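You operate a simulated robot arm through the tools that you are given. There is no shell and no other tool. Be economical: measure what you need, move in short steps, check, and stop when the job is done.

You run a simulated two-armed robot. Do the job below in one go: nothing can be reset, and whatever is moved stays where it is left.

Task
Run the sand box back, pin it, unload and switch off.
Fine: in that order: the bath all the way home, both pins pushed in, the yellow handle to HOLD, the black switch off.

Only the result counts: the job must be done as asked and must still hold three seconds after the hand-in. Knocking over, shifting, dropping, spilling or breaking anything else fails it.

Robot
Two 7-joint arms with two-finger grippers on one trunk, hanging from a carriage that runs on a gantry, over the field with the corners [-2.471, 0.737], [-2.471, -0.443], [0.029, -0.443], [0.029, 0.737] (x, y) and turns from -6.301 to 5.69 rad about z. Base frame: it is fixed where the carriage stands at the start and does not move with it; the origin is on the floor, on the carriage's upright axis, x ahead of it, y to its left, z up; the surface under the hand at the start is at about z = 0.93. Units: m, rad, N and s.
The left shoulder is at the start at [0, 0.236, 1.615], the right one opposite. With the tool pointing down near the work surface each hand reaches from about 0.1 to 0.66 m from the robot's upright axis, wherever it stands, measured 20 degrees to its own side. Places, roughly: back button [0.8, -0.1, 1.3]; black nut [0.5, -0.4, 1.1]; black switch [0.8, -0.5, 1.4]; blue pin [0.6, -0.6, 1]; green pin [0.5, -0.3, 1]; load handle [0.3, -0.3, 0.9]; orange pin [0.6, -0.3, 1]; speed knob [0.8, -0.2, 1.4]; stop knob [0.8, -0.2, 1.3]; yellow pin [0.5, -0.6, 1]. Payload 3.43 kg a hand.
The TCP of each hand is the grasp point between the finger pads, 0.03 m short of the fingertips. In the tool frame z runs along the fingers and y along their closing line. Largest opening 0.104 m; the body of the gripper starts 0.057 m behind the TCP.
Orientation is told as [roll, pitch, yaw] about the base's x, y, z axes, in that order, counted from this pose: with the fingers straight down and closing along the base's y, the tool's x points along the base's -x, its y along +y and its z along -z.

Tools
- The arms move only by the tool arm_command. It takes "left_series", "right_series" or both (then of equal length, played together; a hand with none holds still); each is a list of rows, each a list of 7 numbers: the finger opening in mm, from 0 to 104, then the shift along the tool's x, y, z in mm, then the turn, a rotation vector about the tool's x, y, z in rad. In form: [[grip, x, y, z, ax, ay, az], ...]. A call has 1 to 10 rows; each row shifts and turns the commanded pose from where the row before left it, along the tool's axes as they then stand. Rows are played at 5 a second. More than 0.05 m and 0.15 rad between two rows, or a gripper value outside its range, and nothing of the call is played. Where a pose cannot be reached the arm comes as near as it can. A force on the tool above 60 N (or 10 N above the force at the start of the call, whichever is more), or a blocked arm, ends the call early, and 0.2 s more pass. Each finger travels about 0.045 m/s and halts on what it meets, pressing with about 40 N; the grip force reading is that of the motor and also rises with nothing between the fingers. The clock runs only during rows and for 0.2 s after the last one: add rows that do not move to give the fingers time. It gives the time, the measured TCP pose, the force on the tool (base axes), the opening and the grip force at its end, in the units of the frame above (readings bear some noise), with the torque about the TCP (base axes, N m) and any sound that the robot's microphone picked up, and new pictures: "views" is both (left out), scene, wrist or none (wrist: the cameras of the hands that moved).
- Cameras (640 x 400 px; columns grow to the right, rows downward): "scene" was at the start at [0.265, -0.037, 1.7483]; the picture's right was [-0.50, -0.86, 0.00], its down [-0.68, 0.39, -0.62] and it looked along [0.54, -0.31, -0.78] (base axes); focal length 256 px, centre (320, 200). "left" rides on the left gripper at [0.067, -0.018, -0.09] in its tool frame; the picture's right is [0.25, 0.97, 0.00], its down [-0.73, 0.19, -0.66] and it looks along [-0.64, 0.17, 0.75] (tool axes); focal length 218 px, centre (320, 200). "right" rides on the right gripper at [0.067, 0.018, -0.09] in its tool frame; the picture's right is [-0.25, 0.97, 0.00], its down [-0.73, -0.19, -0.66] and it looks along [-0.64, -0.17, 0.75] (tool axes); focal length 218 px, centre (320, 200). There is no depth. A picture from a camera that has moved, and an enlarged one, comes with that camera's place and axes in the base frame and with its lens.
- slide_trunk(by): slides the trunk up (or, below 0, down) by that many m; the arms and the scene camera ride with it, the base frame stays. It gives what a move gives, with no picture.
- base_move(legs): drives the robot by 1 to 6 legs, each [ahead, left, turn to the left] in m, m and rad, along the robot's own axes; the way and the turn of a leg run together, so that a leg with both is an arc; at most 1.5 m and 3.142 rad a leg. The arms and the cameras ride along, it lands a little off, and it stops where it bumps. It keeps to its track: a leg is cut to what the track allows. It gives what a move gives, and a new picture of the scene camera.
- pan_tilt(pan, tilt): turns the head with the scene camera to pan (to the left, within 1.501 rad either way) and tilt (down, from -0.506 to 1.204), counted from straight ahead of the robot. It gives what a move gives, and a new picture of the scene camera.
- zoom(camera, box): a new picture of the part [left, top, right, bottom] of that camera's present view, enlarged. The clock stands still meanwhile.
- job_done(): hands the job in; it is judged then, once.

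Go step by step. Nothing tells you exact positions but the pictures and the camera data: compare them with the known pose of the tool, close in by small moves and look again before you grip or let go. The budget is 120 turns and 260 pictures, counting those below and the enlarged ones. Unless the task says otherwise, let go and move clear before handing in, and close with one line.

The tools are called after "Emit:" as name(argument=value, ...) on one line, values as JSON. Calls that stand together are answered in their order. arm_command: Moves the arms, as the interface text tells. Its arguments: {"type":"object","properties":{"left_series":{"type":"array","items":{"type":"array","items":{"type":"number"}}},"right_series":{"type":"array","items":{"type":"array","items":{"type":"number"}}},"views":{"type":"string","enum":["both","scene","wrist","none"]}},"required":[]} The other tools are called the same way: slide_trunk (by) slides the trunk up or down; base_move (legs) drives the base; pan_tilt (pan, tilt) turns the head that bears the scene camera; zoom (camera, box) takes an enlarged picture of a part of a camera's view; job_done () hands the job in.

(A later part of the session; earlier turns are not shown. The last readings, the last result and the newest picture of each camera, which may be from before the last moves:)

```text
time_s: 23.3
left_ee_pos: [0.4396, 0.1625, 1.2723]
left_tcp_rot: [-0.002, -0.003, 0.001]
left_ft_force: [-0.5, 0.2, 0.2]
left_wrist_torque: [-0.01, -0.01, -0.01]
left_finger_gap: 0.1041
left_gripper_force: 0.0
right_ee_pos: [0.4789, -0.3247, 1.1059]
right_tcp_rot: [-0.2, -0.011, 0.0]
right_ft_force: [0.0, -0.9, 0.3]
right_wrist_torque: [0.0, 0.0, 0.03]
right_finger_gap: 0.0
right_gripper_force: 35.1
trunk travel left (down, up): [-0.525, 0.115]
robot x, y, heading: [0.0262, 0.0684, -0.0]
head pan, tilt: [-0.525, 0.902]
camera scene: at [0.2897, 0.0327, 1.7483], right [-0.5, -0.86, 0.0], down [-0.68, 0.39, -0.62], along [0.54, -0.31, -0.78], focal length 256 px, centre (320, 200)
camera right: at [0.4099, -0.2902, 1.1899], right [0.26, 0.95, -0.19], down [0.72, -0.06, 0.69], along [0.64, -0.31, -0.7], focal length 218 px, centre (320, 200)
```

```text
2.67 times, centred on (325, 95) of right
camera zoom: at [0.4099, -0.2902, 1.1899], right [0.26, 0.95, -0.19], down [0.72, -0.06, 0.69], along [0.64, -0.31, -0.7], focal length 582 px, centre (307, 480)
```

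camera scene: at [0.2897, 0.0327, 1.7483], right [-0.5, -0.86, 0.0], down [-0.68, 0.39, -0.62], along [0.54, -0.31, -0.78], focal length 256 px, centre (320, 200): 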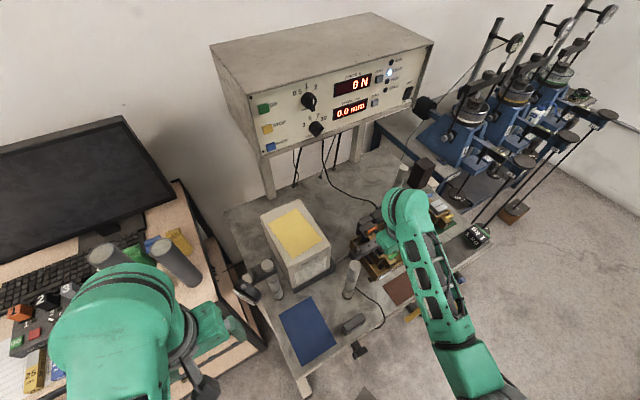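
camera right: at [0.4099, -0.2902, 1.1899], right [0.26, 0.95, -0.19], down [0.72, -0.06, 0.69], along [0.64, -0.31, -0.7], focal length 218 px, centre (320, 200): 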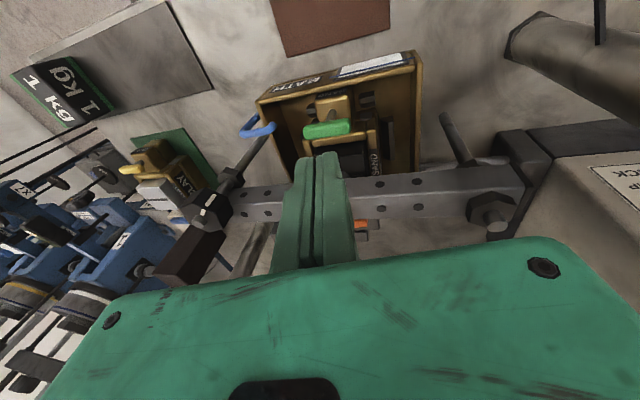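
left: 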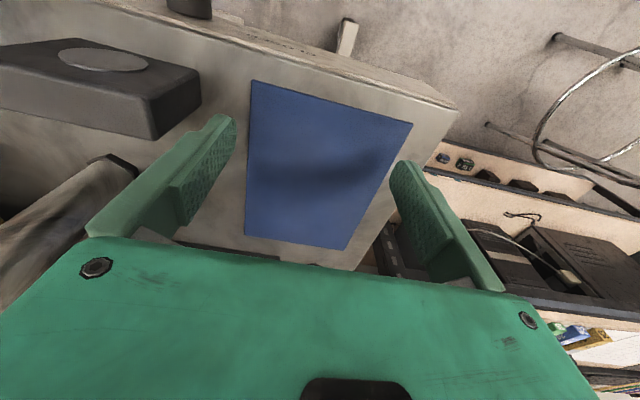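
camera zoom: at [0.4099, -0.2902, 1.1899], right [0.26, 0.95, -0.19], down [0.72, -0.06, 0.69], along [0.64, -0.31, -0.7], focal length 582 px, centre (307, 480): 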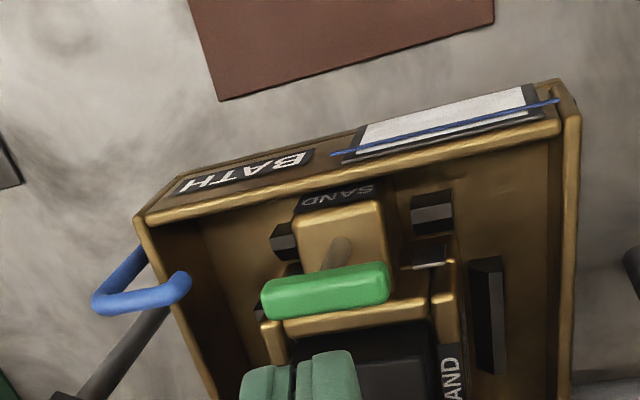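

The fingers are in line to within about 4 mm. I'll lower onto the green handle in small steps.

Emit:
arm_command(right_series=[[0, 4, 4, 20, 0, 0, 0], [0, 0, 1, 8, 0, 0, 0], [0, 0, 1, 5, 0, 0, 0], [0, 0, 1, 5, 0, 0, 0], [0, 0, 1, 5, 0, 0, 0], [0, 0, 0, 0, 0, 0, 0]], views="both")

Emit:
zoom(camera="right", box=[220, 20, 430, 170])

```text
time_s: 24.7
left_ee_pos: [0.4396, 0.1631, 1.2717]
left_tcp_rot: [-0.002, -0.003, 0.0]
left_ft_force: [0.1, 0.2, -0.8]
left_wrist_torque: [0.01, 0.01, 0.02]
left_finger_gap: 0.1042
left_gripper_force: 0.0
right_ee_pos: [0.4745, -0.3262, 1.0614]
right_tcp_rot: [-0.2, -0.01, 0.0]
right_ft_force: [-0.8, 0.9, 0.1]
right_wrist_torque: [0.03, -0.03, 0.0]
right_finger_gap: 0.0
right_gripper_force: 35.3
trunk travel left (down, up): [-0.525, 0.115]
robot x, y, heading: [0.0274, 0.0699, -0.002]
head pan, tilt: [-0.525, 0.902]
camera scene: at [0.2897, 0.0327, 1.7483], right [-0.5, -0.86, 0.0], down [-0.68, 0.39, -0.62], along [0.54, -0.31, -0.78], focal length 256 px, centre (320, 200)
camera right: at [0.4063, -0.2906, 1.1462], right [0.26, 0.95, -0.19], down [0.72, -0.06, 0.69], along [0.64, -0.31, -0.7], focal length 218 px, centre (320, 200)
```

scene: 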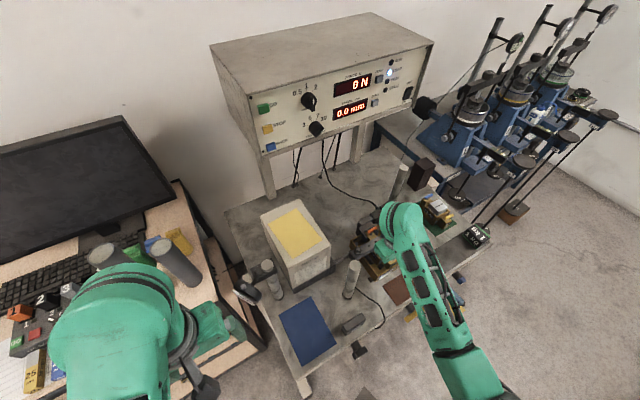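
right: 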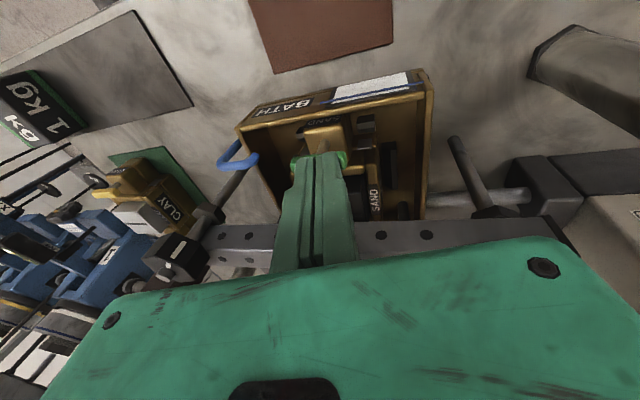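

```text
2.67 times, centred on (325, 95) of right
camera zoom: at [0.4063, -0.2906, 1.1462], right [0.26, 0.95, -0.19], down [0.72, -0.06, 0.69], along [0.64, -0.31, -0.7], focal length 582 px, centre (307, 480)
```

zoom: 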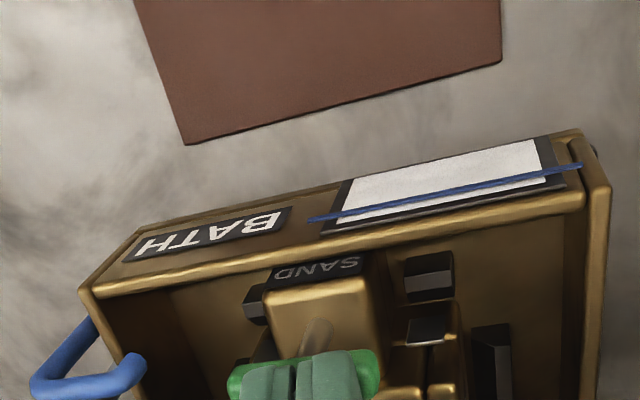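

The tips are right above the handle with no contact yet. I'll continue down gently.

Emit:
arm_command(right_series=[[0, 0, 1, 4, 0, 0, 0], [0, 0, 1, 4, 0, 0, 0], [0, 0, 1, 4, 0, 0, 0], [0, 0, 0, 0, 0, 0, 0]], views="wrist")

Emit:
zoom(camera="right", box=[220, 20, 430, 170])

```text
time_s: 25.7
left_ee_pos: [0.4407, 0.1618, 1.2726]
left_tcp_rot: [-0.002, -0.004, 0.0]
left_ft_force: [-0.3, 0.0, -0.1]
left_wrist_torque: [-0.02, 0.02, -0.01]
left_finger_gap: 0.1038
left_gripper_force: 0.0
right_ee_pos: [0.4751, -0.3258, 1.0536]
right_tcp_rot: [-0.201, -0.018, 0.0]
right_ft_force: [-15.7, 7.7, 36.3]
right_wrist_torque: [0.35, 0.44, 0.07]
right_finger_gap: 0.0002
right_gripper_force: 35.2
trunk travel left (down, up): [-0.525, 0.115]
robot x, y, heading: [0.03, 0.0702, -0.001]
head pan, tilt: [-0.525, 0.902]
camera right: at [0.4074, -0.2907, 1.1375], right [0.26, 0.95, -0.19], down [0.72, -0.05, 0.69], along [0.65, -0.31, -0.69], focal length 218 px, centre (320, 200)
```

right: 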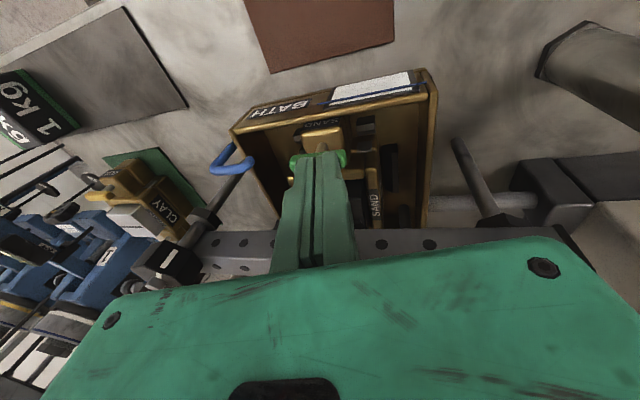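

```text
2.67 times, centred on (325, 95) of right
camera zoom: at [0.4074, -0.2907, 1.1375], right [0.26, 0.95, -0.19], down [0.72, -0.05, 0.69], along [0.65, -0.31, -0.69], focal length 582 px, centre (307, 480)
```

zoom: 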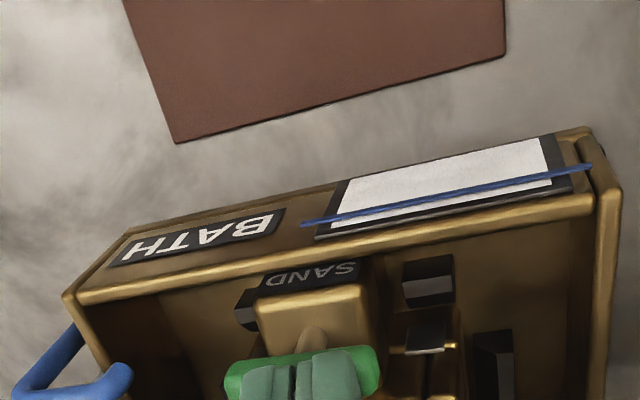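

There is 36 N of push and the stem looks shorter. I'll lift off and see how far the pin went.

Emit:
arm_command(right_series=[[0, 0, -4, -20, 0, 0, 0], [0, 0, -6, -30, 0, 0, 0], [0, 0, 0, 0, 0, 0, 0]], views="wrist")

Emit:
zoom(camera="right", box=[220, 20, 430, 170])

```text
time_s: 26.5
left_ee_pos: [0.4396, 0.1619, 1.2705]
left_tcp_rot: [-0.002, -0.004, -0.001]
left_ft_force: [-0.5, -0.1, -0.3]
left_wrist_torque: [0.03, 0.03, 0.01]
left_finger_gap: 0.1039
left_gripper_force: 0.0
right_ee_pos: [0.4739, -0.325, 1.0998]
right_tcp_rot: [-0.198, -0.01, -0.001]
right_ft_force: [-0.1, -0.2, 0.2]
right_wrist_torque: [-0.02, 0.02, -0.01]
right_finger_gap: 0.0
right_gripper_force: 34.4
trunk travel left (down, up): [-0.525, 0.115]
robot x, y, heading: [0.0269, 0.0719, 0.002]
head pan, tilt: [-0.525, 0.902]
camera right: at [0.4059, -0.2897, 1.1849], right [0.25, 0.95, -0.19], down [0.72, -0.06, 0.69], along [0.64, -0.31, -0.7], focal length 218 px, centre (320, 200)
```

right: 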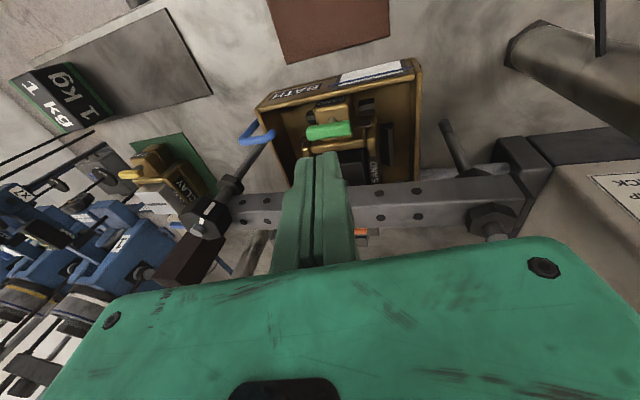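

```text
2.67 times, centred on (325, 95) of right
camera zoom: at [0.4059, -0.2897, 1.1849], right [0.25, 0.95, -0.19], down [0.72, -0.06, 0.69], along [0.64, -0.31, -0.7], focal length 582 px, centre (307, 480)
```

zoom: 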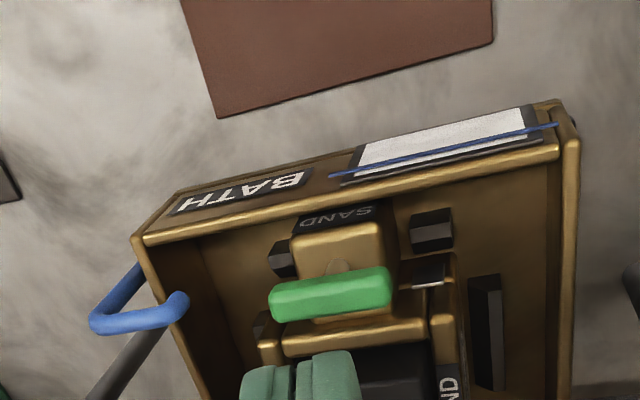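

The pin went partway in and its handle is now about 10–15 mm lower, at x of about 0.480. I'll shift 5 mm towards +x and push again.

Emit:
arm_command(right_series=[[0, -5, 4, 20, 0, 0, 0], [0, 0, 4, 20, 0, 0, 0], [0, 0, 1, 5, 0, 0, 0], [0, 0, 1, 4, 0, 0, 0], [0, 0, 1, 4, 0, 0, 0], [0, 0, 1, 4, 0, 0, 0], [0, 0, 1, 4, 0, 0, 0], [0, 0, 0, 0, 0, 0, 0]], views="wrist")

Emit:
zoom(camera="right", box=[220, 20, 430, 170])

```text
time_s: 27.8
left_ee_pos: [0.4395, 0.1613, 1.2721]
left_tcp_rot: [0.0, -0.005, -0.002]
left_ft_force: [0.8, 0.7, 0.2]
left_wrist_torque: [0.0, -0.02, 0.01]
left_finger_gap: 0.1041
left_gripper_force: 0.1
right_ee_pos: [0.4839, -0.3253, 1.0552]
right_tcp_rot: [-0.206, -0.028, -0.002]
right_ft_force: [-3.9, 2.4, 12.7]
right_wrist_torque: [0.12, 0.16, -0.02]
right_finger_gap: 0.0002
right_gripper_force: 34.6
trunk travel left (down, up): [-0.525, 0.115]
robot x, y, heading: [0.0247, 0.0739, -0.004]
head pan, tilt: [-0.525, 0.902]
stopped in row 6 (right hand): the force on the tool passed its limit at 68 N (the readings are from after the stop); the commanded pose is now the measured one
camera right: at [0.4142, -0.2903, 1.1378], right [0.26, 0.95, -0.19], down [0.71, -0.06, 0.7], along [0.65, -0.32, -0.69], focal length 218 px, centre (320, 200)
```

right: 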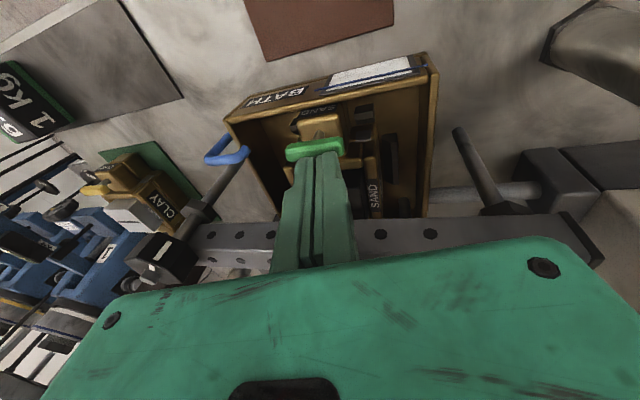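

```text
2.67 times, centred on (325, 95) of right
camera zoom: at [0.4142, -0.2903, 1.1378], right [0.26, 0.95, -0.19], down [0.71, -0.06, 0.7], along [0.65, -0.32, -0.69], focal length 582 px, centre (307, 480)
```

zoom: 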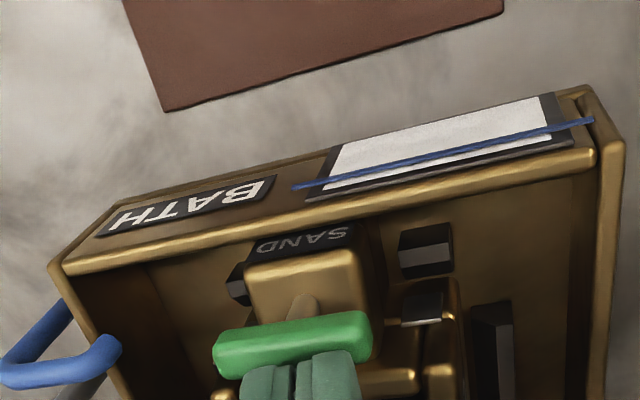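

The tips are now on the box rim behind the handle, so the handle is further towards -x than I assumed. I'll lift slightly, move 15 mm towards -x and press again.

Emit:
arm_command(right_series=[[0, 0, -3, -15, 0, 0.015, 0], [0, 15, 0, 0, 0, 0, 0], [0, 0, 2, 10, 0, 0, 0], [0, 0, 0, 0, 0, 0, 0]], views="wrist")

Emit:
zoom(camera="right", box=[260, 90, 400, 190])

```text
time_s: 28.8
left_ee_pos: [0.4387, 0.1633, 1.2713]
left_tcp_rot: [-0.004, -0.003, -0.001]
left_ft_force: [-0.9, -0.6, 0.0]
left_wrist_torque: [0.01, -0.02, -0.01]
left_finger_gap: 0.1038
left_gripper_force: 0.0
right_ee_pos: [0.4672, -0.3247, 1.0577]
right_tcp_rot: [-0.203, -0.008, -0.005]
right_ft_force: [0.2, -0.1, 0.0]
right_wrist_torque: [0.0, 0.0, 0.0]
right_finger_gap: 0.0
right_gripper_force: 34.3
trunk travel left (down, up): [-0.525, 0.115]
robot x, y, heading: [0.0242, 0.0715, -0.003]
head pan, tilt: [-0.525, 0.902]
camera right: at [0.3993, -0.2892, 1.1422], right [0.26, 0.95, -0.19], down [0.72, -0.06, 0.69], along [0.64, -0.32, -0.7], focal length 218 px, centre (320, 200)
```

right: 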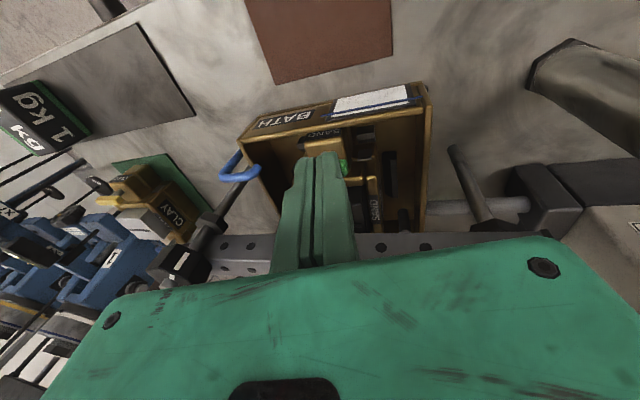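

```text
4.00 times, centred on (330, 140) of right
camera zoom: at [0.3993, -0.2892, 1.1422], right [0.26, 0.95, -0.19], down [0.72, -0.06, 0.69], along [0.64, -0.32, -0.7], focal length 873 px, centre (280, 440)
```

zoom: 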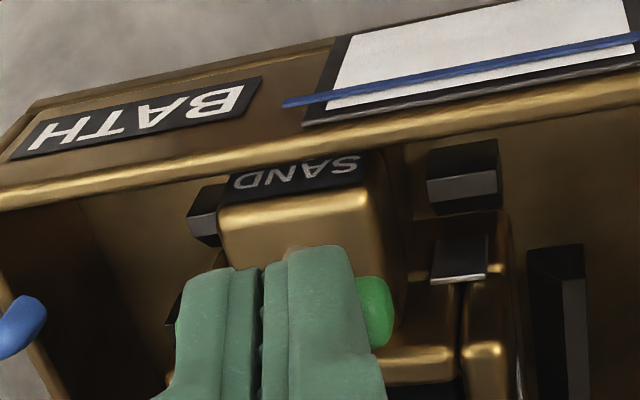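

Now the fingers cover the handle properly. I press down here.

Emit:
arm_command(right_series=[[0, -2, 1, 4, 0, 0, 0], [0, 0, 1, 4, 0, 0, 0], [0, 0, 1, 4, 0, 0, 0], [0, 0, 1, 4, 0, 0, 0], [0, 0, 1, 4, 0, 0, 0], [0, 0, 0, 0, 0, 0, 0]], views="wrist")

Emit:
zoom(camera="right", box=[260, 90, 400, 190])

```text
time_s: 29.6
left_ee_pos: [0.44, 0.1621, 1.272]
left_tcp_rot: [0.0, -0.005, -0.003]
left_ft_force: [0.9, -0.7, 0.1]
left_wrist_torque: [0.02, 0.0, 0.01]
left_finger_gap: 0.104
left_gripper_force: 0.1
right_ee_pos: [0.4737, -0.3263, 1.0545]
right_tcp_rot: [-0.205, -0.028, -0.011]
right_ft_force: [-6.0, 2.1, 13.4]
right_wrist_torque: [0.15, 0.13, 0.04]
right_finger_gap: 0.0
right_gripper_force: 34.4
trunk travel left (down, up): [-0.525, 0.115]
robot x, y, heading: [0.0277, 0.0697, -0.0]
head pan, tilt: [-0.525, 0.902]
stopped in row 4 (right hand): the force on the tool passed its limit at 67 N (the readings are from after the stop); the commanded pose is now the measured one
camera right: at [0.4039, -0.2899, 1.1374], right [0.27, 0.94, -0.19], down [0.71, -0.06, 0.7], along [0.65, -0.32, -0.69], focal length 218 px, centre (320, 200)
```

right: 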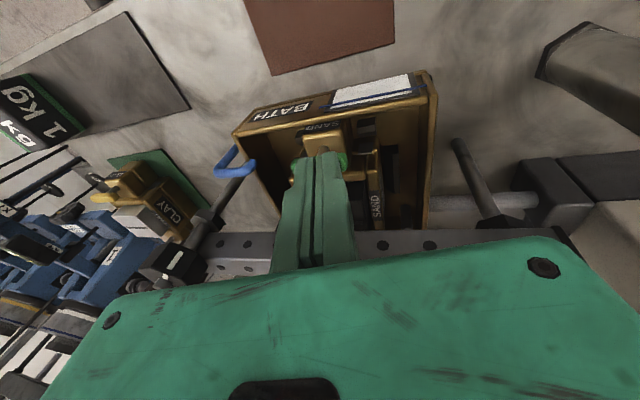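

```text
4.00 times, centred on (330, 140) of right
camera zoom: at [0.4039, -0.2899, 1.1374], right [0.27, 0.94, -0.19], down [0.71, -0.06, 0.7], along [0.65, -0.32, -0.69], focal length 873 px, centre (280, 440)
```

zoom: 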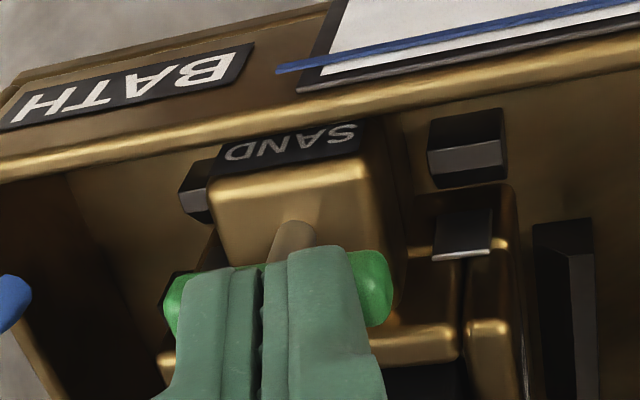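

The tip stopped at the same height again (1.025), so the pin may be bottomed. I'll lift off and compare it with the clay box's pins.

Emit:
arm_command(right_series=[[0, 0, -6, -30, 0, 0.02, 0], [0, 0, -8, -40, 0, 0, 0.01], [0, 0, -8, -40, 0, 0, 0], [0, 0, 0, 0, 0, 0, 0]], views="wrist")

Emit:
zoom(camera="right", box=[270, 40, 400, 140])

Emit:
zoom(camera="right", box=[90, 110, 220, 210])

Emit:
zoom(camera="scene", box=[340, 190, 480, 290])

```text
time_s: 30.6
left_ee_pos: [0.4404, 0.1632, 1.2715]
left_tcp_rot: [-0.002, -0.003, -0.002]
left_ft_force: [-0.8, -0.3, 0.4]
left_wrist_torque: [-0.03, 0.0, -0.01]
left_finger_gap: 0.1041
left_gripper_force: 0.0
right_ee_pos: [0.4704, -0.3232, 1.166]
right_tcp_rot: [-0.204, -0.005, -0.022]
right_ft_force: [0.7, 1.1, 0.4]
right_wrist_torque: [0.0, -0.01, -0.01]
right_finger_gap: 0.0
right_gripper_force: 35.2
trunk travel left (down, up): [-0.525, 0.115]
robot x, y, heading: [0.0241, 0.0733, -0.004]
head pan, tilt: [-0.525, 0.902]
camera right: at [0.4044, -0.2864, 1.2499], right [0.27, 0.94, -0.19], down [0.72, -0.07, 0.69], along [0.63, -0.33, -0.7], focal length 218 px, centre (320, 200)
```

right: 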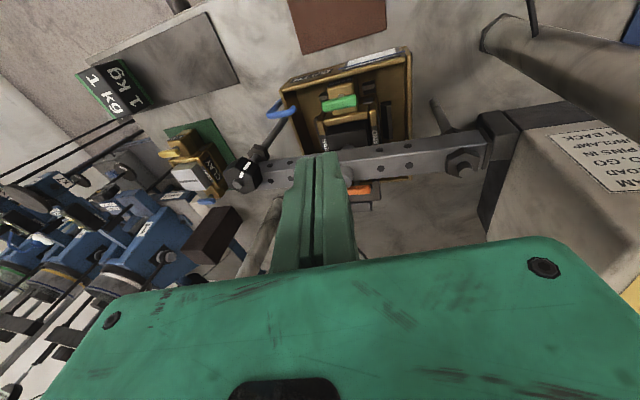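

```text
4.00 times, centred on (335, 90) of right
camera zoom: at [0.4044, -0.2864, 1.2499], right [0.27, 0.94, -0.19], down [0.72, -0.07, 0.69], along [0.63, -0.33, -0.7], focal length 873 px, centre (260, 640)
```

zoom: 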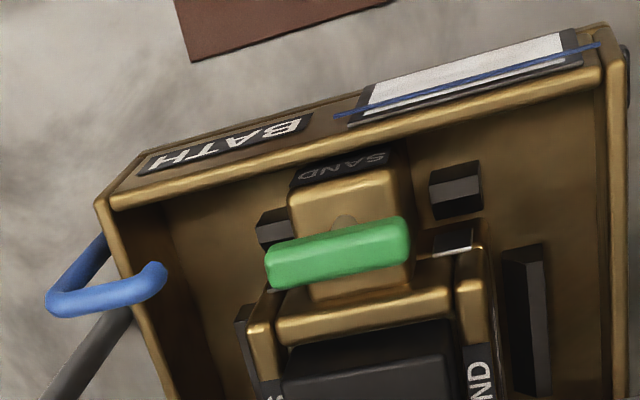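

```text
4.00 times, centred on (155, 160) of right
camera zoom: at [0.4044, -0.2864, 1.2499], right [0.27, 0.94, -0.19], down [0.72, -0.07, 0.69], along [0.63, -0.33, -0.7], focal length 873 px, centre (980, 360)
```

zoom: 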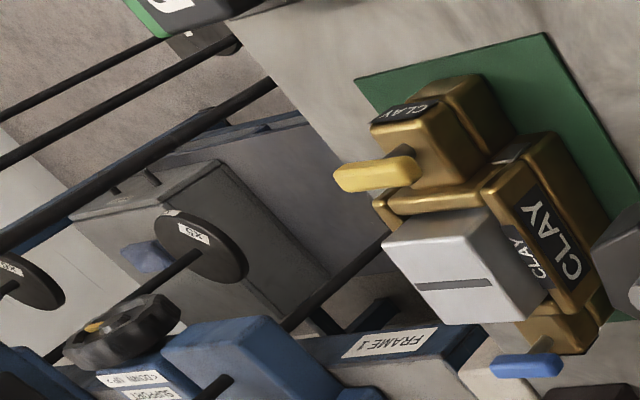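

```text
4.00 times, centred on (410, 240) of scene
camera zoom: at [0.2888, 0.0328, 1.7483], right [-0.5, -0.86, 0.0], down [-0.68, 0.39, -0.62], along [0.54, -0.31, -0.78], focal length 1024 px, centre (-40, 40)
```

zoom: 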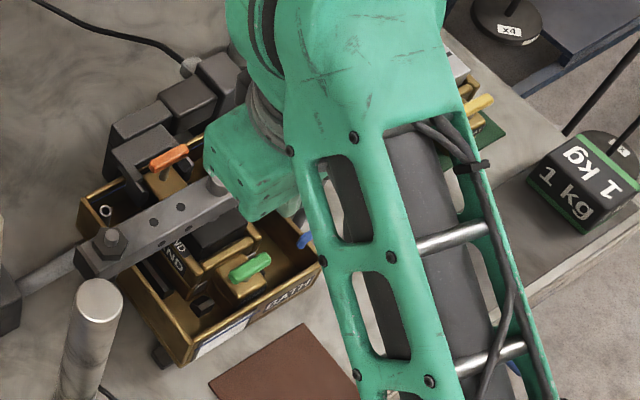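

Repeated pushes end at the same height, so the green pin looks seated, standing off its block about as much as the clay box's yellow one. Next I'll go over the orange pin with the hand upright.

Emit:
arm_command(right_series=[[0, -35, 0, 0, -0.1, 0, 0.02], [0, -35, -8, 0, -0.1, 0, 0], [0, -30, 0, 0, 0, 0, 0], [0, 0, 0, 25, 0, 0, 0], [0, 0, 0, 0, 0, 0, 0]], views="both")

Emit:
zoom(camera="right", box=[250, 60, 410, 180])

Emit:
zoom(camera="scene", box=[330, 190, 430, 280])

```text
time_s: 31.8
left_ee_pos: [0.4383, 0.1628, 1.2718]
left_tcp_rot: [-0.001, -0.004, -0.002]
left_ft_force: [-0.4, -0.3, -0.9]
left_wrist_torque: [0.0, -0.03, 0.0]
left_finger_gap: 0.1041
left_gripper_force: 0.1
right_ee_pos: [0.5711, -0.3354, 1.1416]
right_tcp_rot: [-0.003, -0.011, -0.043]
right_ft_force: [0.7, -0.3, -0.5]
right_wrist_torque: [-0.02, 0.0, 0.0]
right_finger_gap: 0.0002
right_gripper_force: 34.8
trunk travel left (down, up): [-0.525, 0.115]
robot x, y, heading: [0.0276, 0.0721, -0.006]
head pan, tilt: [-0.525, 0.902]
camera scene: at [0.2888, 0.0328, 1.7483], right [-0.5, -0.86, 0.0], down [-0.68, 0.39, -0.62], along [0.54, -0.31, -0.78], focal length 256 px, centre (320, 200)
camera right: at [0.5035, -0.3151, 1.2313], right [0.29, 0.96, 0.0], down [0.72, -0.22, 0.66], along [0.63, -0.2, -0.75], focal length 218 px, centre (320, 200)
```

scene: 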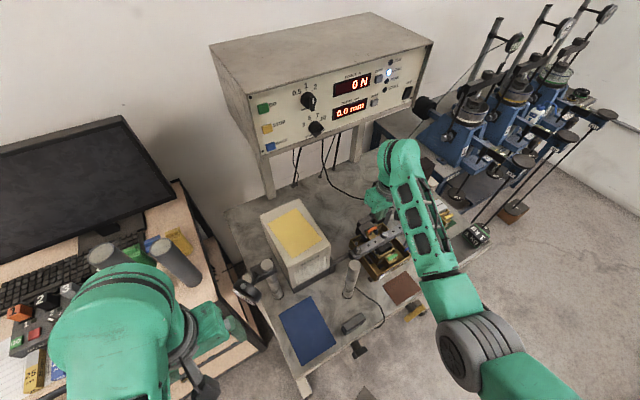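
right: 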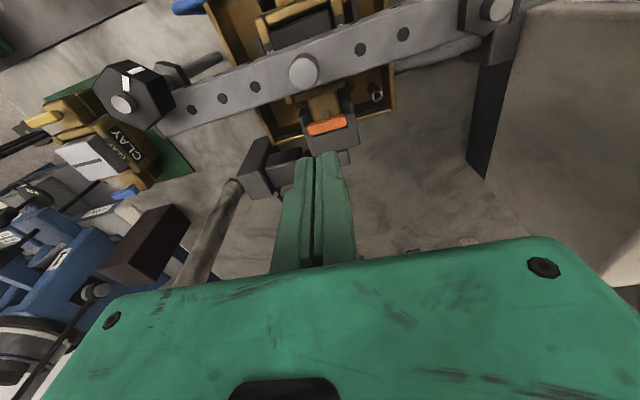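

```text
3.33 times, centred on (330, 120) of right
camera zoom: at [0.5035, -0.3151, 1.2313], right [0.29, 0.96, 0.0], down [0.72, -0.22, 0.66], along [0.63, -0.2, -0.75], focal length 728 px, centre (287, 467)
```

zoom: 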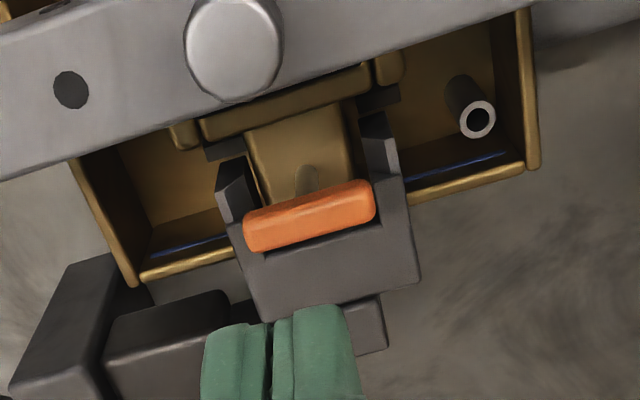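

```text
4.44 times, centred on (380, 235) of scene
camera zoom: at [0.2888, 0.0328, 1.7483], right [-0.5, -0.86, 0.0], down [-0.68, 0.39, -0.62], along [0.54, -0.31, -0.78], focal length 1137 px, centre (53, 44)
```

zoom: 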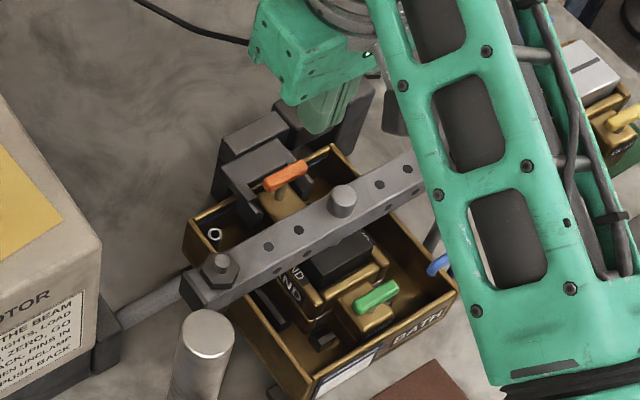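

Orange is at about [0.581, -0.334, 1.035]. The swan-neck plate is right behind it (+x), so I'll press with the tips biased towards -x, first going down most of the way.

Emit:
arm_command(right_series=[[0, -4, 2, 25, 0, 0, 0], [0, 0, 0, 25, 0, 0, 0], [0, 0, 0, 12, 0, 0, 0], [0, 0, 0, 0, 0, 0, 0]], views="wrist")

Emit:
zoom(camera="right", box=[250, 80, 410, 190])

Emit:
zoom(camera="scene", box=[330, 190, 430, 280])

```text
time_s: 32.8
left_ee_pos: [0.441, 0.1623, 1.272]
left_tcp_rot: [-0.001, -0.004, -0.004]
left_ft_force: [0.3, 0.5, -0.1]
left_wrist_torque: [0.01, 0.01, -0.03]
left_finger_gap: 0.104
left_gripper_force: 0.0
right_ee_pos: [0.5763, -0.333, 1.0795]
right_tcp_rot: [-0.002, -0.009, -0.043]
right_ft_force: [0.4, 0.4, 1.2]
right_wrist_torque: [-0.01, 0.01, 0.01]
right_finger_gap: 0.0
right_gripper_force: 34.4
trunk travel left (down, up): [-0.525, 0.115]
robot x, y, heading: [0.0261, 0.0717, 0.0]
head pan, tilt: [-0.525, 0.902]
camera right: at [0.5086, -0.3127, 1.1691], right [0.29, 0.96, 0.0], down [0.72, -0.22, 0.66], along [0.63, -0.2, -0.75], focal length 218 px, centre (320, 200)
```

right: 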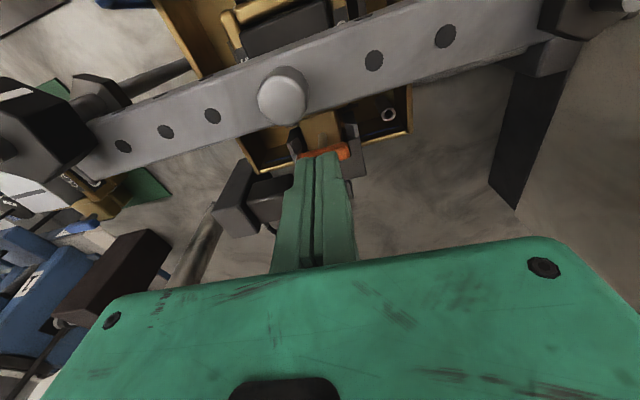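

```text
3.64 times, centred on (330, 135) of right
camera zoom: at [0.5086, -0.3127, 1.1691], right [0.29, 0.96, 0.0], down [0.72, -0.22, 0.66], along [0.63, -0.2, -0.75], focal length 794 px, centre (284, 436)
```

zoom: 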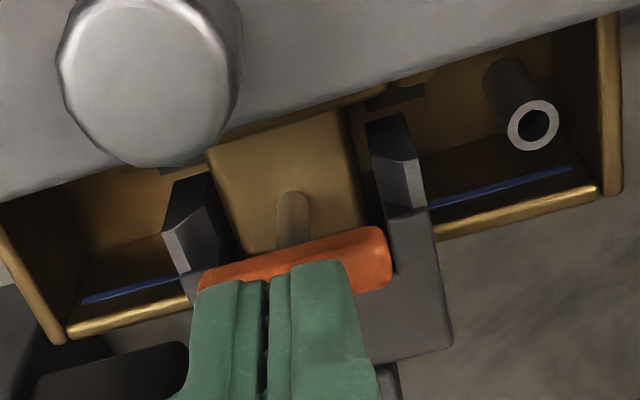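

```text
4.44 times, centred on (380, 235) of scene
camera zoom: at [0.2888, 0.0328, 1.7483], right [-0.5, -0.86, 0.0], down [-0.68, 0.39, -0.62], along [0.54, -0.31, -0.78], focal length 1137 px, centre (53, 44)
```

zoom: 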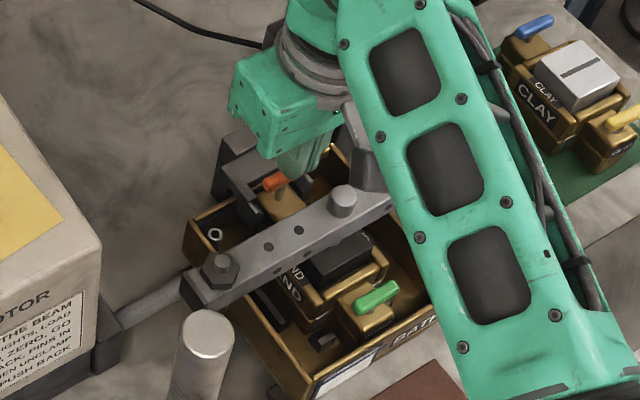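

The tips are above the orange handle. I'll shift 3 mm towards +y and press down in small steps.

Emit:
arm_command(right_series=[[0, 1, 3, 6, 0, 0, 0], [0, 0, 0, 4, 0, 0, 0], [0, 0, 0, 4, 0, 0, 0], [0, 0, 0, 4, 0, 0, 0], [0, 0, 0, 4, 0, 0, 0], [0, 0, 0, 4, 0, 0, 0], [0, 0, 0, 4, 0, 0, 0], [0, 0, 0, 0, 0, 0, 0]], views="wrist")

Emit:
zoom(camera="right", box=[250, 80, 410, 190])

```text
time_s: 34.6
left_ee_pos: [0.44, 0.1612, 1.2722]
left_tcp_rot: [0.0, -0.003, -0.002]
left_ft_force: [-0.4, 0.7, -0.5]
left_wrist_torque: [0.0, 0.0, -0.04]
left_finger_gap: 0.1041
left_gripper_force: 0.1
right_ee_pos: [0.5766, -0.3307, 1.0537]
right_tcp_rot: [-0.007, -0.016, -0.042]
right_ft_force: [-8.8, 3.2, 25.2]
right_wrist_torque: [0.17, 0.2, 0.04]
right_finger_gap: 0.0059
right_gripper_force: 34.9
trunk travel left (down, up): [-0.525, 0.115]
robot x, y, heading: [0.0228, 0.0674, -0.001]
head pan, tilt: [-0.525, 0.902]
camera right: at [0.5096, -0.3113, 1.1422], right [0.29, 0.96, 0.0], down [0.71, -0.22, 0.67], along [0.64, -0.2, -0.74], focal length 218 px, centre (320, 200)
```

right: 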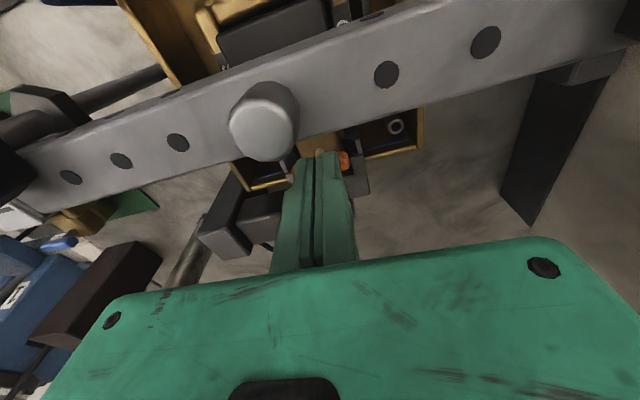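

```text
3.64 times, centred on (330, 135) of right
camera zoom: at [0.5096, -0.3113, 1.1422], right [0.29, 0.96, 0.0], down [0.71, -0.22, 0.67], along [0.64, -0.2, -0.74], focal length 794 px, centre (284, 436)
```

zoom: 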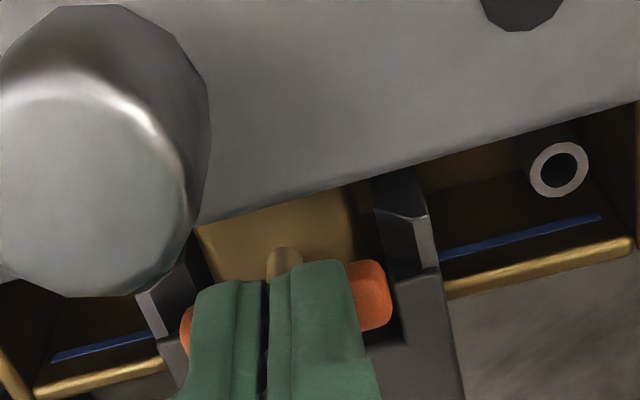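

The tip is at 1.024, the same height where green stopped. I'll push a bit more to be sure it's seated, then lift off.

Emit:
arm_command(right_series=[[0, 0, 0, 4, 0, 0, 0], [0, 0, 0, 4, 0, 0, 0], [0, 0, 0, 0, 0, 0, 0]], views="none")

Emit:
arm_command(right_series=[[0, 0, 0, -40, 0, 0, 0], [0, 0, 0, -40, 0, 0, 0], [0, 0, 0, -20, 0, 0, 0], [0, 0, 0, 0, 0, 0, 0]], views="wrist")

Emit:
zoom(camera="right", box=[250, 60, 410, 180])

Emit:
zoom(camera="scene", box=[330, 190, 430, 280])

```text
time_s: 35.2
left_ee_pos: [0.4393, 0.1616, 1.2716]
left_tcp_rot: [-0.003, -0.004, -0.002]
left_ft_force: [-0.4, 0.1, -0.7]
left_wrist_torque: [-0.01, 0.0, -0.03]
left_finger_gap: 0.104
left_gripper_force: 0.0
right_ee_pos: [0.5797, -0.3342, 1.0527]
right_tcp_rot: [-0.007, -0.027, -0.046]
right_ft_force: [-5.8, 0.5, 12.5]
right_wrist_torque: [0.03, 0.14, -0.02]
right_finger_gap: 0.0057
right_gripper_force: 35.2
trunk travel left (down, up): [-0.525, 0.115]
robot x, y, heading: [0.0237, 0.071, -0.004]
head pan, tilt: [-0.525, 0.902]
stopped in row 2 (right hand): the force on the tool passed its limit at 64 N (the readings are from after the stop); the commanded pose is now the measured one
```

```text
time_s: 36.2
left_ee_pos: [0.4406, 0.1619, 1.2721]
left_tcp_rot: [-0.004, -0.005, -0.003]
left_ft_force: [-0.2, -0.5, 0.3]
left_wrist_torque: [-0.05, 0.01, -0.01]
left_finger_gap: 0.1039
left_gripper_force: 0.0
right_ee_pos: [0.5755, -0.3318, 1.1515]
right_tcp_rot: [-0.005, -0.021, -0.044]
right_ft_force: [-0.3, 0.0, 0.9]
right_wrist_torque: [-0.01, 0.02, 0.02]
right_finger_gap: 0.0003
right_gripper_force: 34.6
trunk travel left (down, up): [-0.525, 0.115]
robot x, y, heading: [0.0236, 0.0704, 0.003]
head pan, tilt: [-0.525, 0.902]
camera right: at [0.5084, -0.3108, 1.2401], right [0.29, 0.96, 0.0], down [0.71, -0.22, 0.67], along [0.64, -0.2, -0.74], focal length 218 px, centre (320, 200)
```

right: 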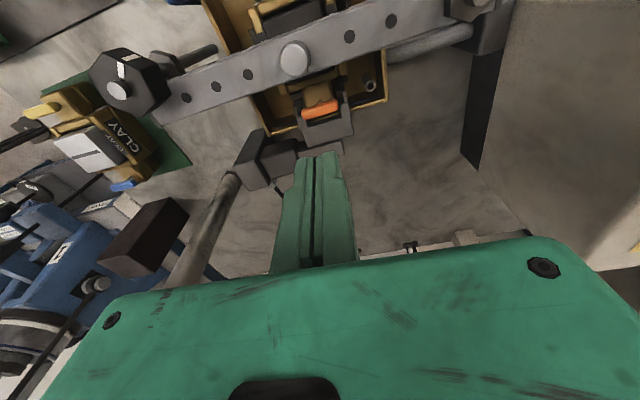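

```text
3.33 times, centred on (330, 120) of right
camera zoom: at [0.5084, -0.3108, 1.2401], right [0.29, 0.96, 0.0], down [0.71, -0.22, 0.67], along [0.64, -0.2, -0.74], focal length 728 px, centre (287, 467)
```

zoom: 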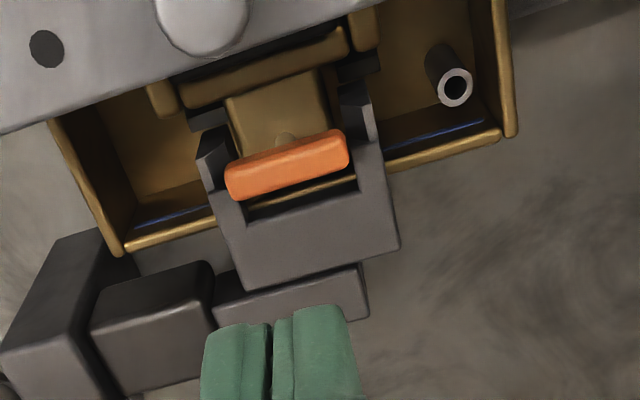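

```text
4.44 times, centred on (380, 235) of scene
camera zoom: at [0.2885, 0.0329, 1.7483], right [-0.5, -0.86, 0.0], down [-0.68, 0.4, -0.62], along [0.54, -0.31, -0.78], focal length 1137 px, centre (53, 44)
```

zoom: 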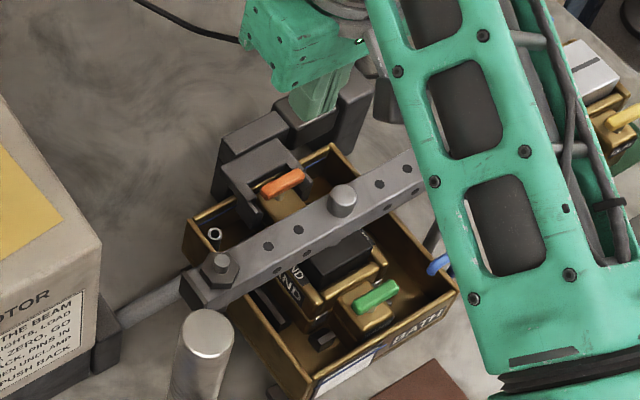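

Both pins are seated. Next I'll pull the hand back and look at the yellow handle.

Emit:
arm_command(right_series=[[0, 0, 0, -40, 0, 0.02, 0.04], [0, 45, -25, 0, 0, 0, 0], [0, 45, -25, 0, 0, 0, 0], [0, 45, -25, 0, 0, 0, 0], [0, 45, -25, 0, 0, 0, 0], [0, 45, -25, 0, 0, 0, 0], [0, 45, 0, 0, 0, 0, 0], [0, 0, 0, 0, 0, 0, 0]], views="wrist")

Emit:
pan_tilt(pan=-0.7, tilt=1.15)

```text
refused: row 2 steps farther than a row can; nothing moved
```

```text
time_s: 36.9
left_ee_pos: [0.4388, 0.162, 1.2723]
left_tcp_rot: [-0.002, -0.003, -0.002]
left_ft_force: [0.7, 1.0, -0.6]
left_wrist_torque: [0.0, -0.03, -0.05]
left_finger_gap: 0.104
left_gripper_force: 0.1
right_ee_pos: [0.5777, -0.3305, 1.1516]
right_tcp_rot: [-0.004, -0.021, -0.044]
right_ft_force: [-0.3, 0.7, 0.2]
right_wrist_torque: [0.02, -0.01, -0.01]
right_finger_gap: 0.0
right_gripper_force: 34.4
trunk travel left (down, up): [-0.525, 0.115]
robot x, y, heading: [0.025, 0.0637, 0.0]
head pan, tilt: [-0.7, 1.15]
camera scene: at [0.269, 0.0324, 1.7315], right [-0.64, -0.76, 0.0], down [-0.7, 0.59, -0.41], along [0.31, -0.26, -0.91], focal length 256 px, centre (320, 200)
```

scene: 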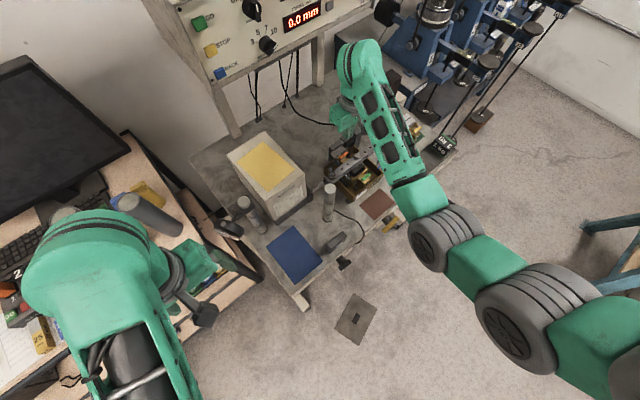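

Emit:
arm_command(right_series=[[0, 0, 0, -40, 0, 0.02, 0.04], [0, 42, -15, 0, 0, 0, 0], [0, 42, -15, 0, 0, 0, 0], [0, 42, -15, 0, 0, 0, 0], [0, 42, -15, 0, 0, 0, 0], [0, 42, -15, 0, 0, 0, 0], [0, 42, 0, 0, 0, 0, 0], [0, 0, 0, 0, 0, 0, 0]], views="both")

Emit:
zoom(camera="scene", box=[310, 150, 430, 270])

Emit:
zoom(camera="right", box=[150, 0, 450, 180])

```text
time_s: 38.7
left_ee_pos: [0.4394, 0.1625, 1.2722]
left_tcp_rot: [-0.002, -0.005, -0.003]
left_ft_force: [0.2, 0.3, 0.5]
left_wrist_torque: [0.03, -0.03, -0.01]
left_finger_gap: 0.104
left_gripper_force: 0.1
right_ee_pos: [0.3185, -0.3842, 1.1911]
right_tcp_rot: [-0.006, -0.001, -0.084]
right_ft_force: [0.1, 0.1, -0.4]
right_wrist_torque: [0.01, -0.01, 0.02]
right_finger_gap: 0.0
right_gripper_force: 34.1
trunk travel left (down, up): [-0.525, 0.115]
robot x, y, heading: [0.0243, 0.0679, -0.006]
head pan, tilt: [-0.7, 1.15]
camera scene: at [0.2689, 0.0324, 1.7315], right [-0.65, -0.76, 0.0], down [-0.7, 0.59, -0.41], along [0.31, -0.26, -0.91], focal length 256 px, centre (320, 200)
camera right: at [0.2529, -0.3608, 1.2813], right [0.33, 0.94, 0.0], down [0.71, -0.25, 0.66], along [0.62, -0.22, -0.75], focal length 218 px, centre (320, 200)
```

scene: 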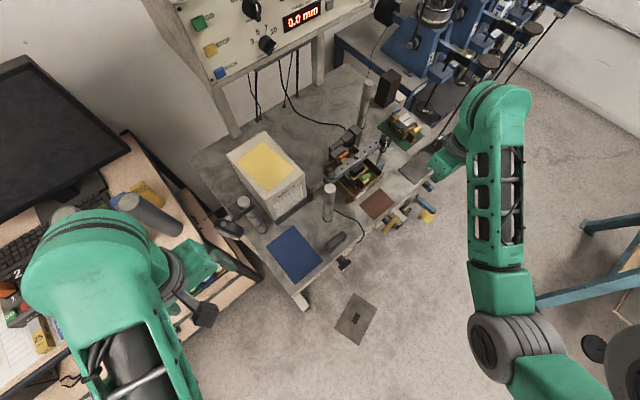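
right: 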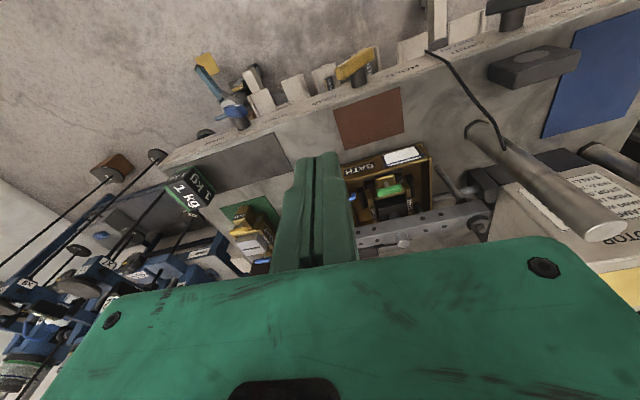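

```text
3.33 times, centred on (370, 210) of scene
camera zoom: at [0.2689, 0.0324, 1.7315], right [-0.65, -0.76, 0.0], down [-0.7, 0.59, -0.41], along [0.31, -0.26, -0.91], focal length 853 px, centre (153, 167)
```

zoom: 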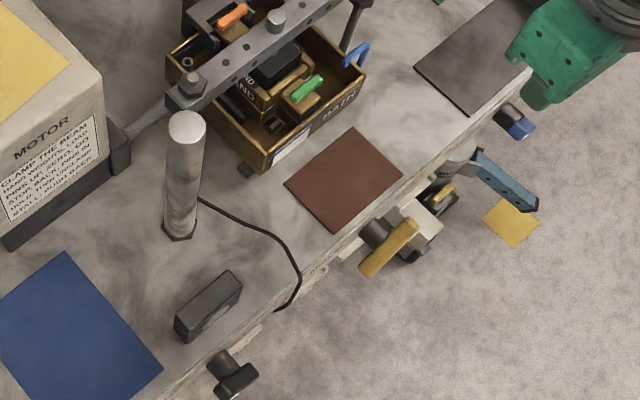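

```text
2.13 times, centred on (300, 90) of right
camera zoom: at [0.2529, -0.3608, 1.2813], right [0.33, 0.94, 0.0], down [0.71, -0.25, 0.66], along [0.62, -0.22, -0.75], focal length 466 px, centre (363, 435)
```

zoom: 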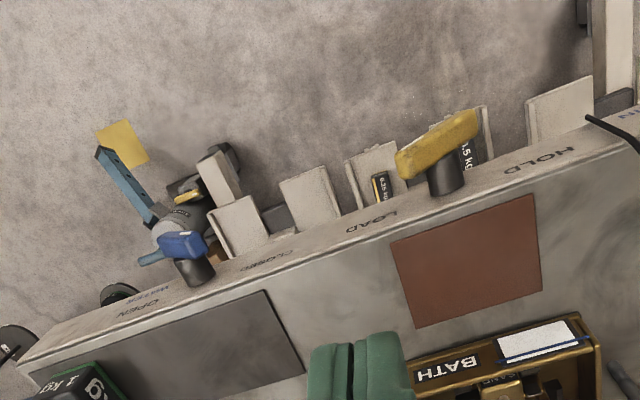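

The yellow handle sits on a shaft out of the table's front edge, between LOAD and HOLD. I'll lower the hand in front of it for a close look.

Emit:
arm_command(right_series=[[20, 40, 10, 0, 0, 0, -0.084], [60, 40, 10, 20, 0, 0, 0], [100, 20, 10, 40, 0, 0, 0], [104, 0, 0, 45, 0, 0, 0], [104, 0, 0, 35, 0, 0, 0], [104, 0, 0, 0, 0, 0, 0]], views="both")

Emit:
zoom(camera="right", box=[220, 20, 520, 210])

Emit:
zoom(camera="scene", box=[360, 190, 440, 250])

```text
time_s: 40.1
left_ee_pos: [0.4402, 0.1623, 1.2726]
left_tcp_rot: [-0.003, -0.004, -0.001]
left_ft_force: [-0.2, -0.3, -0.1]
left_wrist_torque: [0.02, -0.02, -0.01]
left_finger_gap: 0.1041
left_gripper_force: 0.0
right_ee_pos: [0.219, -0.3515, 1.0513]
right_tcp_rot: [-0.005, -0.002, 0.0]
right_ft_force: [-0.4, -0.8, -0.1]
right_wrist_torque: [0.02, 0.01, -0.01]
right_finger_gap: 0.1041
right_gripper_force: 0.1
trunk travel left (down, up): [-0.525, 0.115]
robot x, y, heading: [0.0226, 0.069, 0.003]
head pan, tilt: [-0.7, 1.15]
camera scene: at [0.2689, 0.0324, 1.7315], right [-0.65, -0.76, 0.0], down [-0.7, 0.59, -0.41], along [0.31, -0.26, -0.91], focal length 256 px, centre (320, 200)
camera right: at [0.1518, -0.334, 1.1413], right [0.25, 0.97, 0.0], down [0.73, -0.19, 0.66], along [0.64, -0.17, -0.75], focal length 218 px, centre (320, 200)
```

scene: 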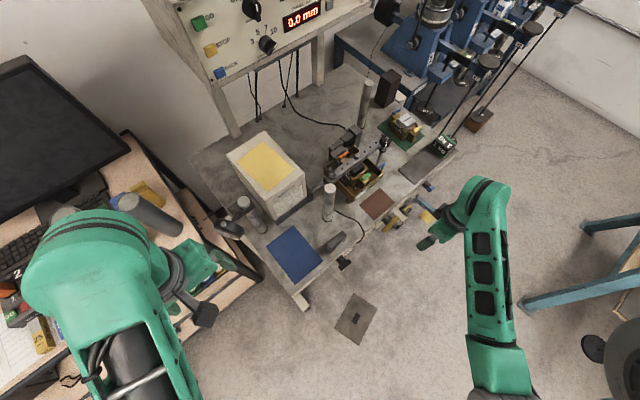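
right: 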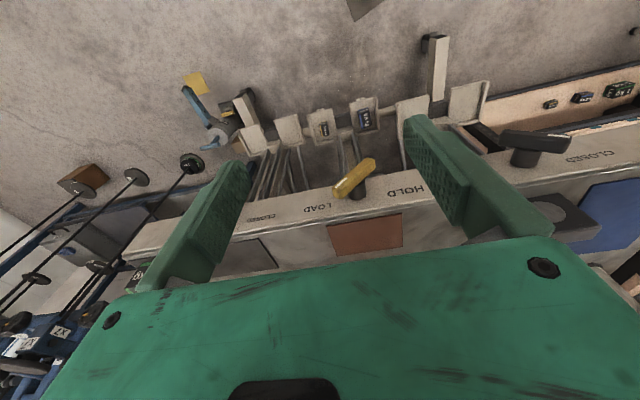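

```text
2.11 times, centred on (370, 115) of right
camera zoom: at [0.1518, -0.334, 1.1413], right [0.25, 0.97, 0.0], down [0.73, -0.19, 0.66], along [0.64, -0.17, -0.75], focal length 460 px, centre (215, 379)
```

zoom: 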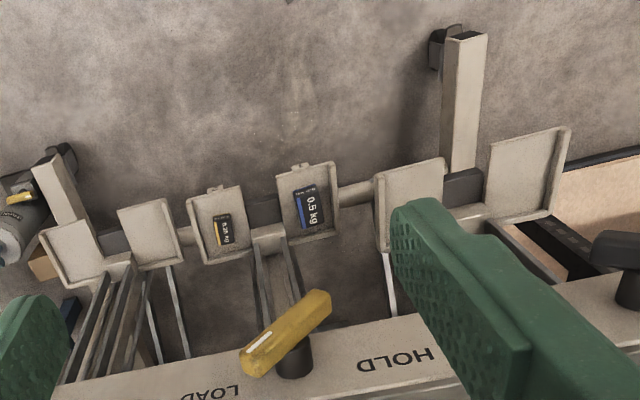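

```text
6.67 times, centred on (400, 220) of scene
camera zoom: at [0.2689, 0.0324, 1.7315], right [-0.65, -0.76, 0.0], down [-0.7, 0.59, -0.41], along [0.31, -0.26, -0.91], focal length 1706 px, centre (-213, 67)
```

zoom: 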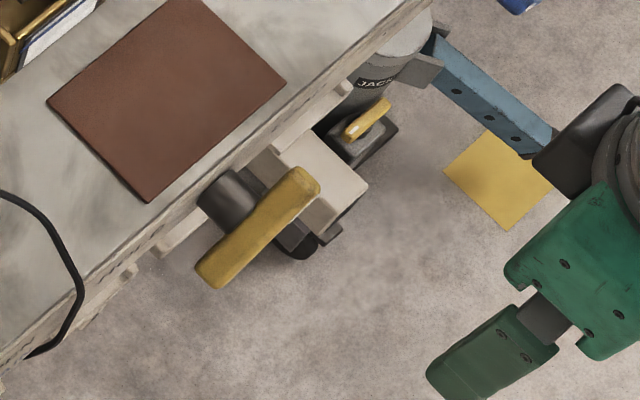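

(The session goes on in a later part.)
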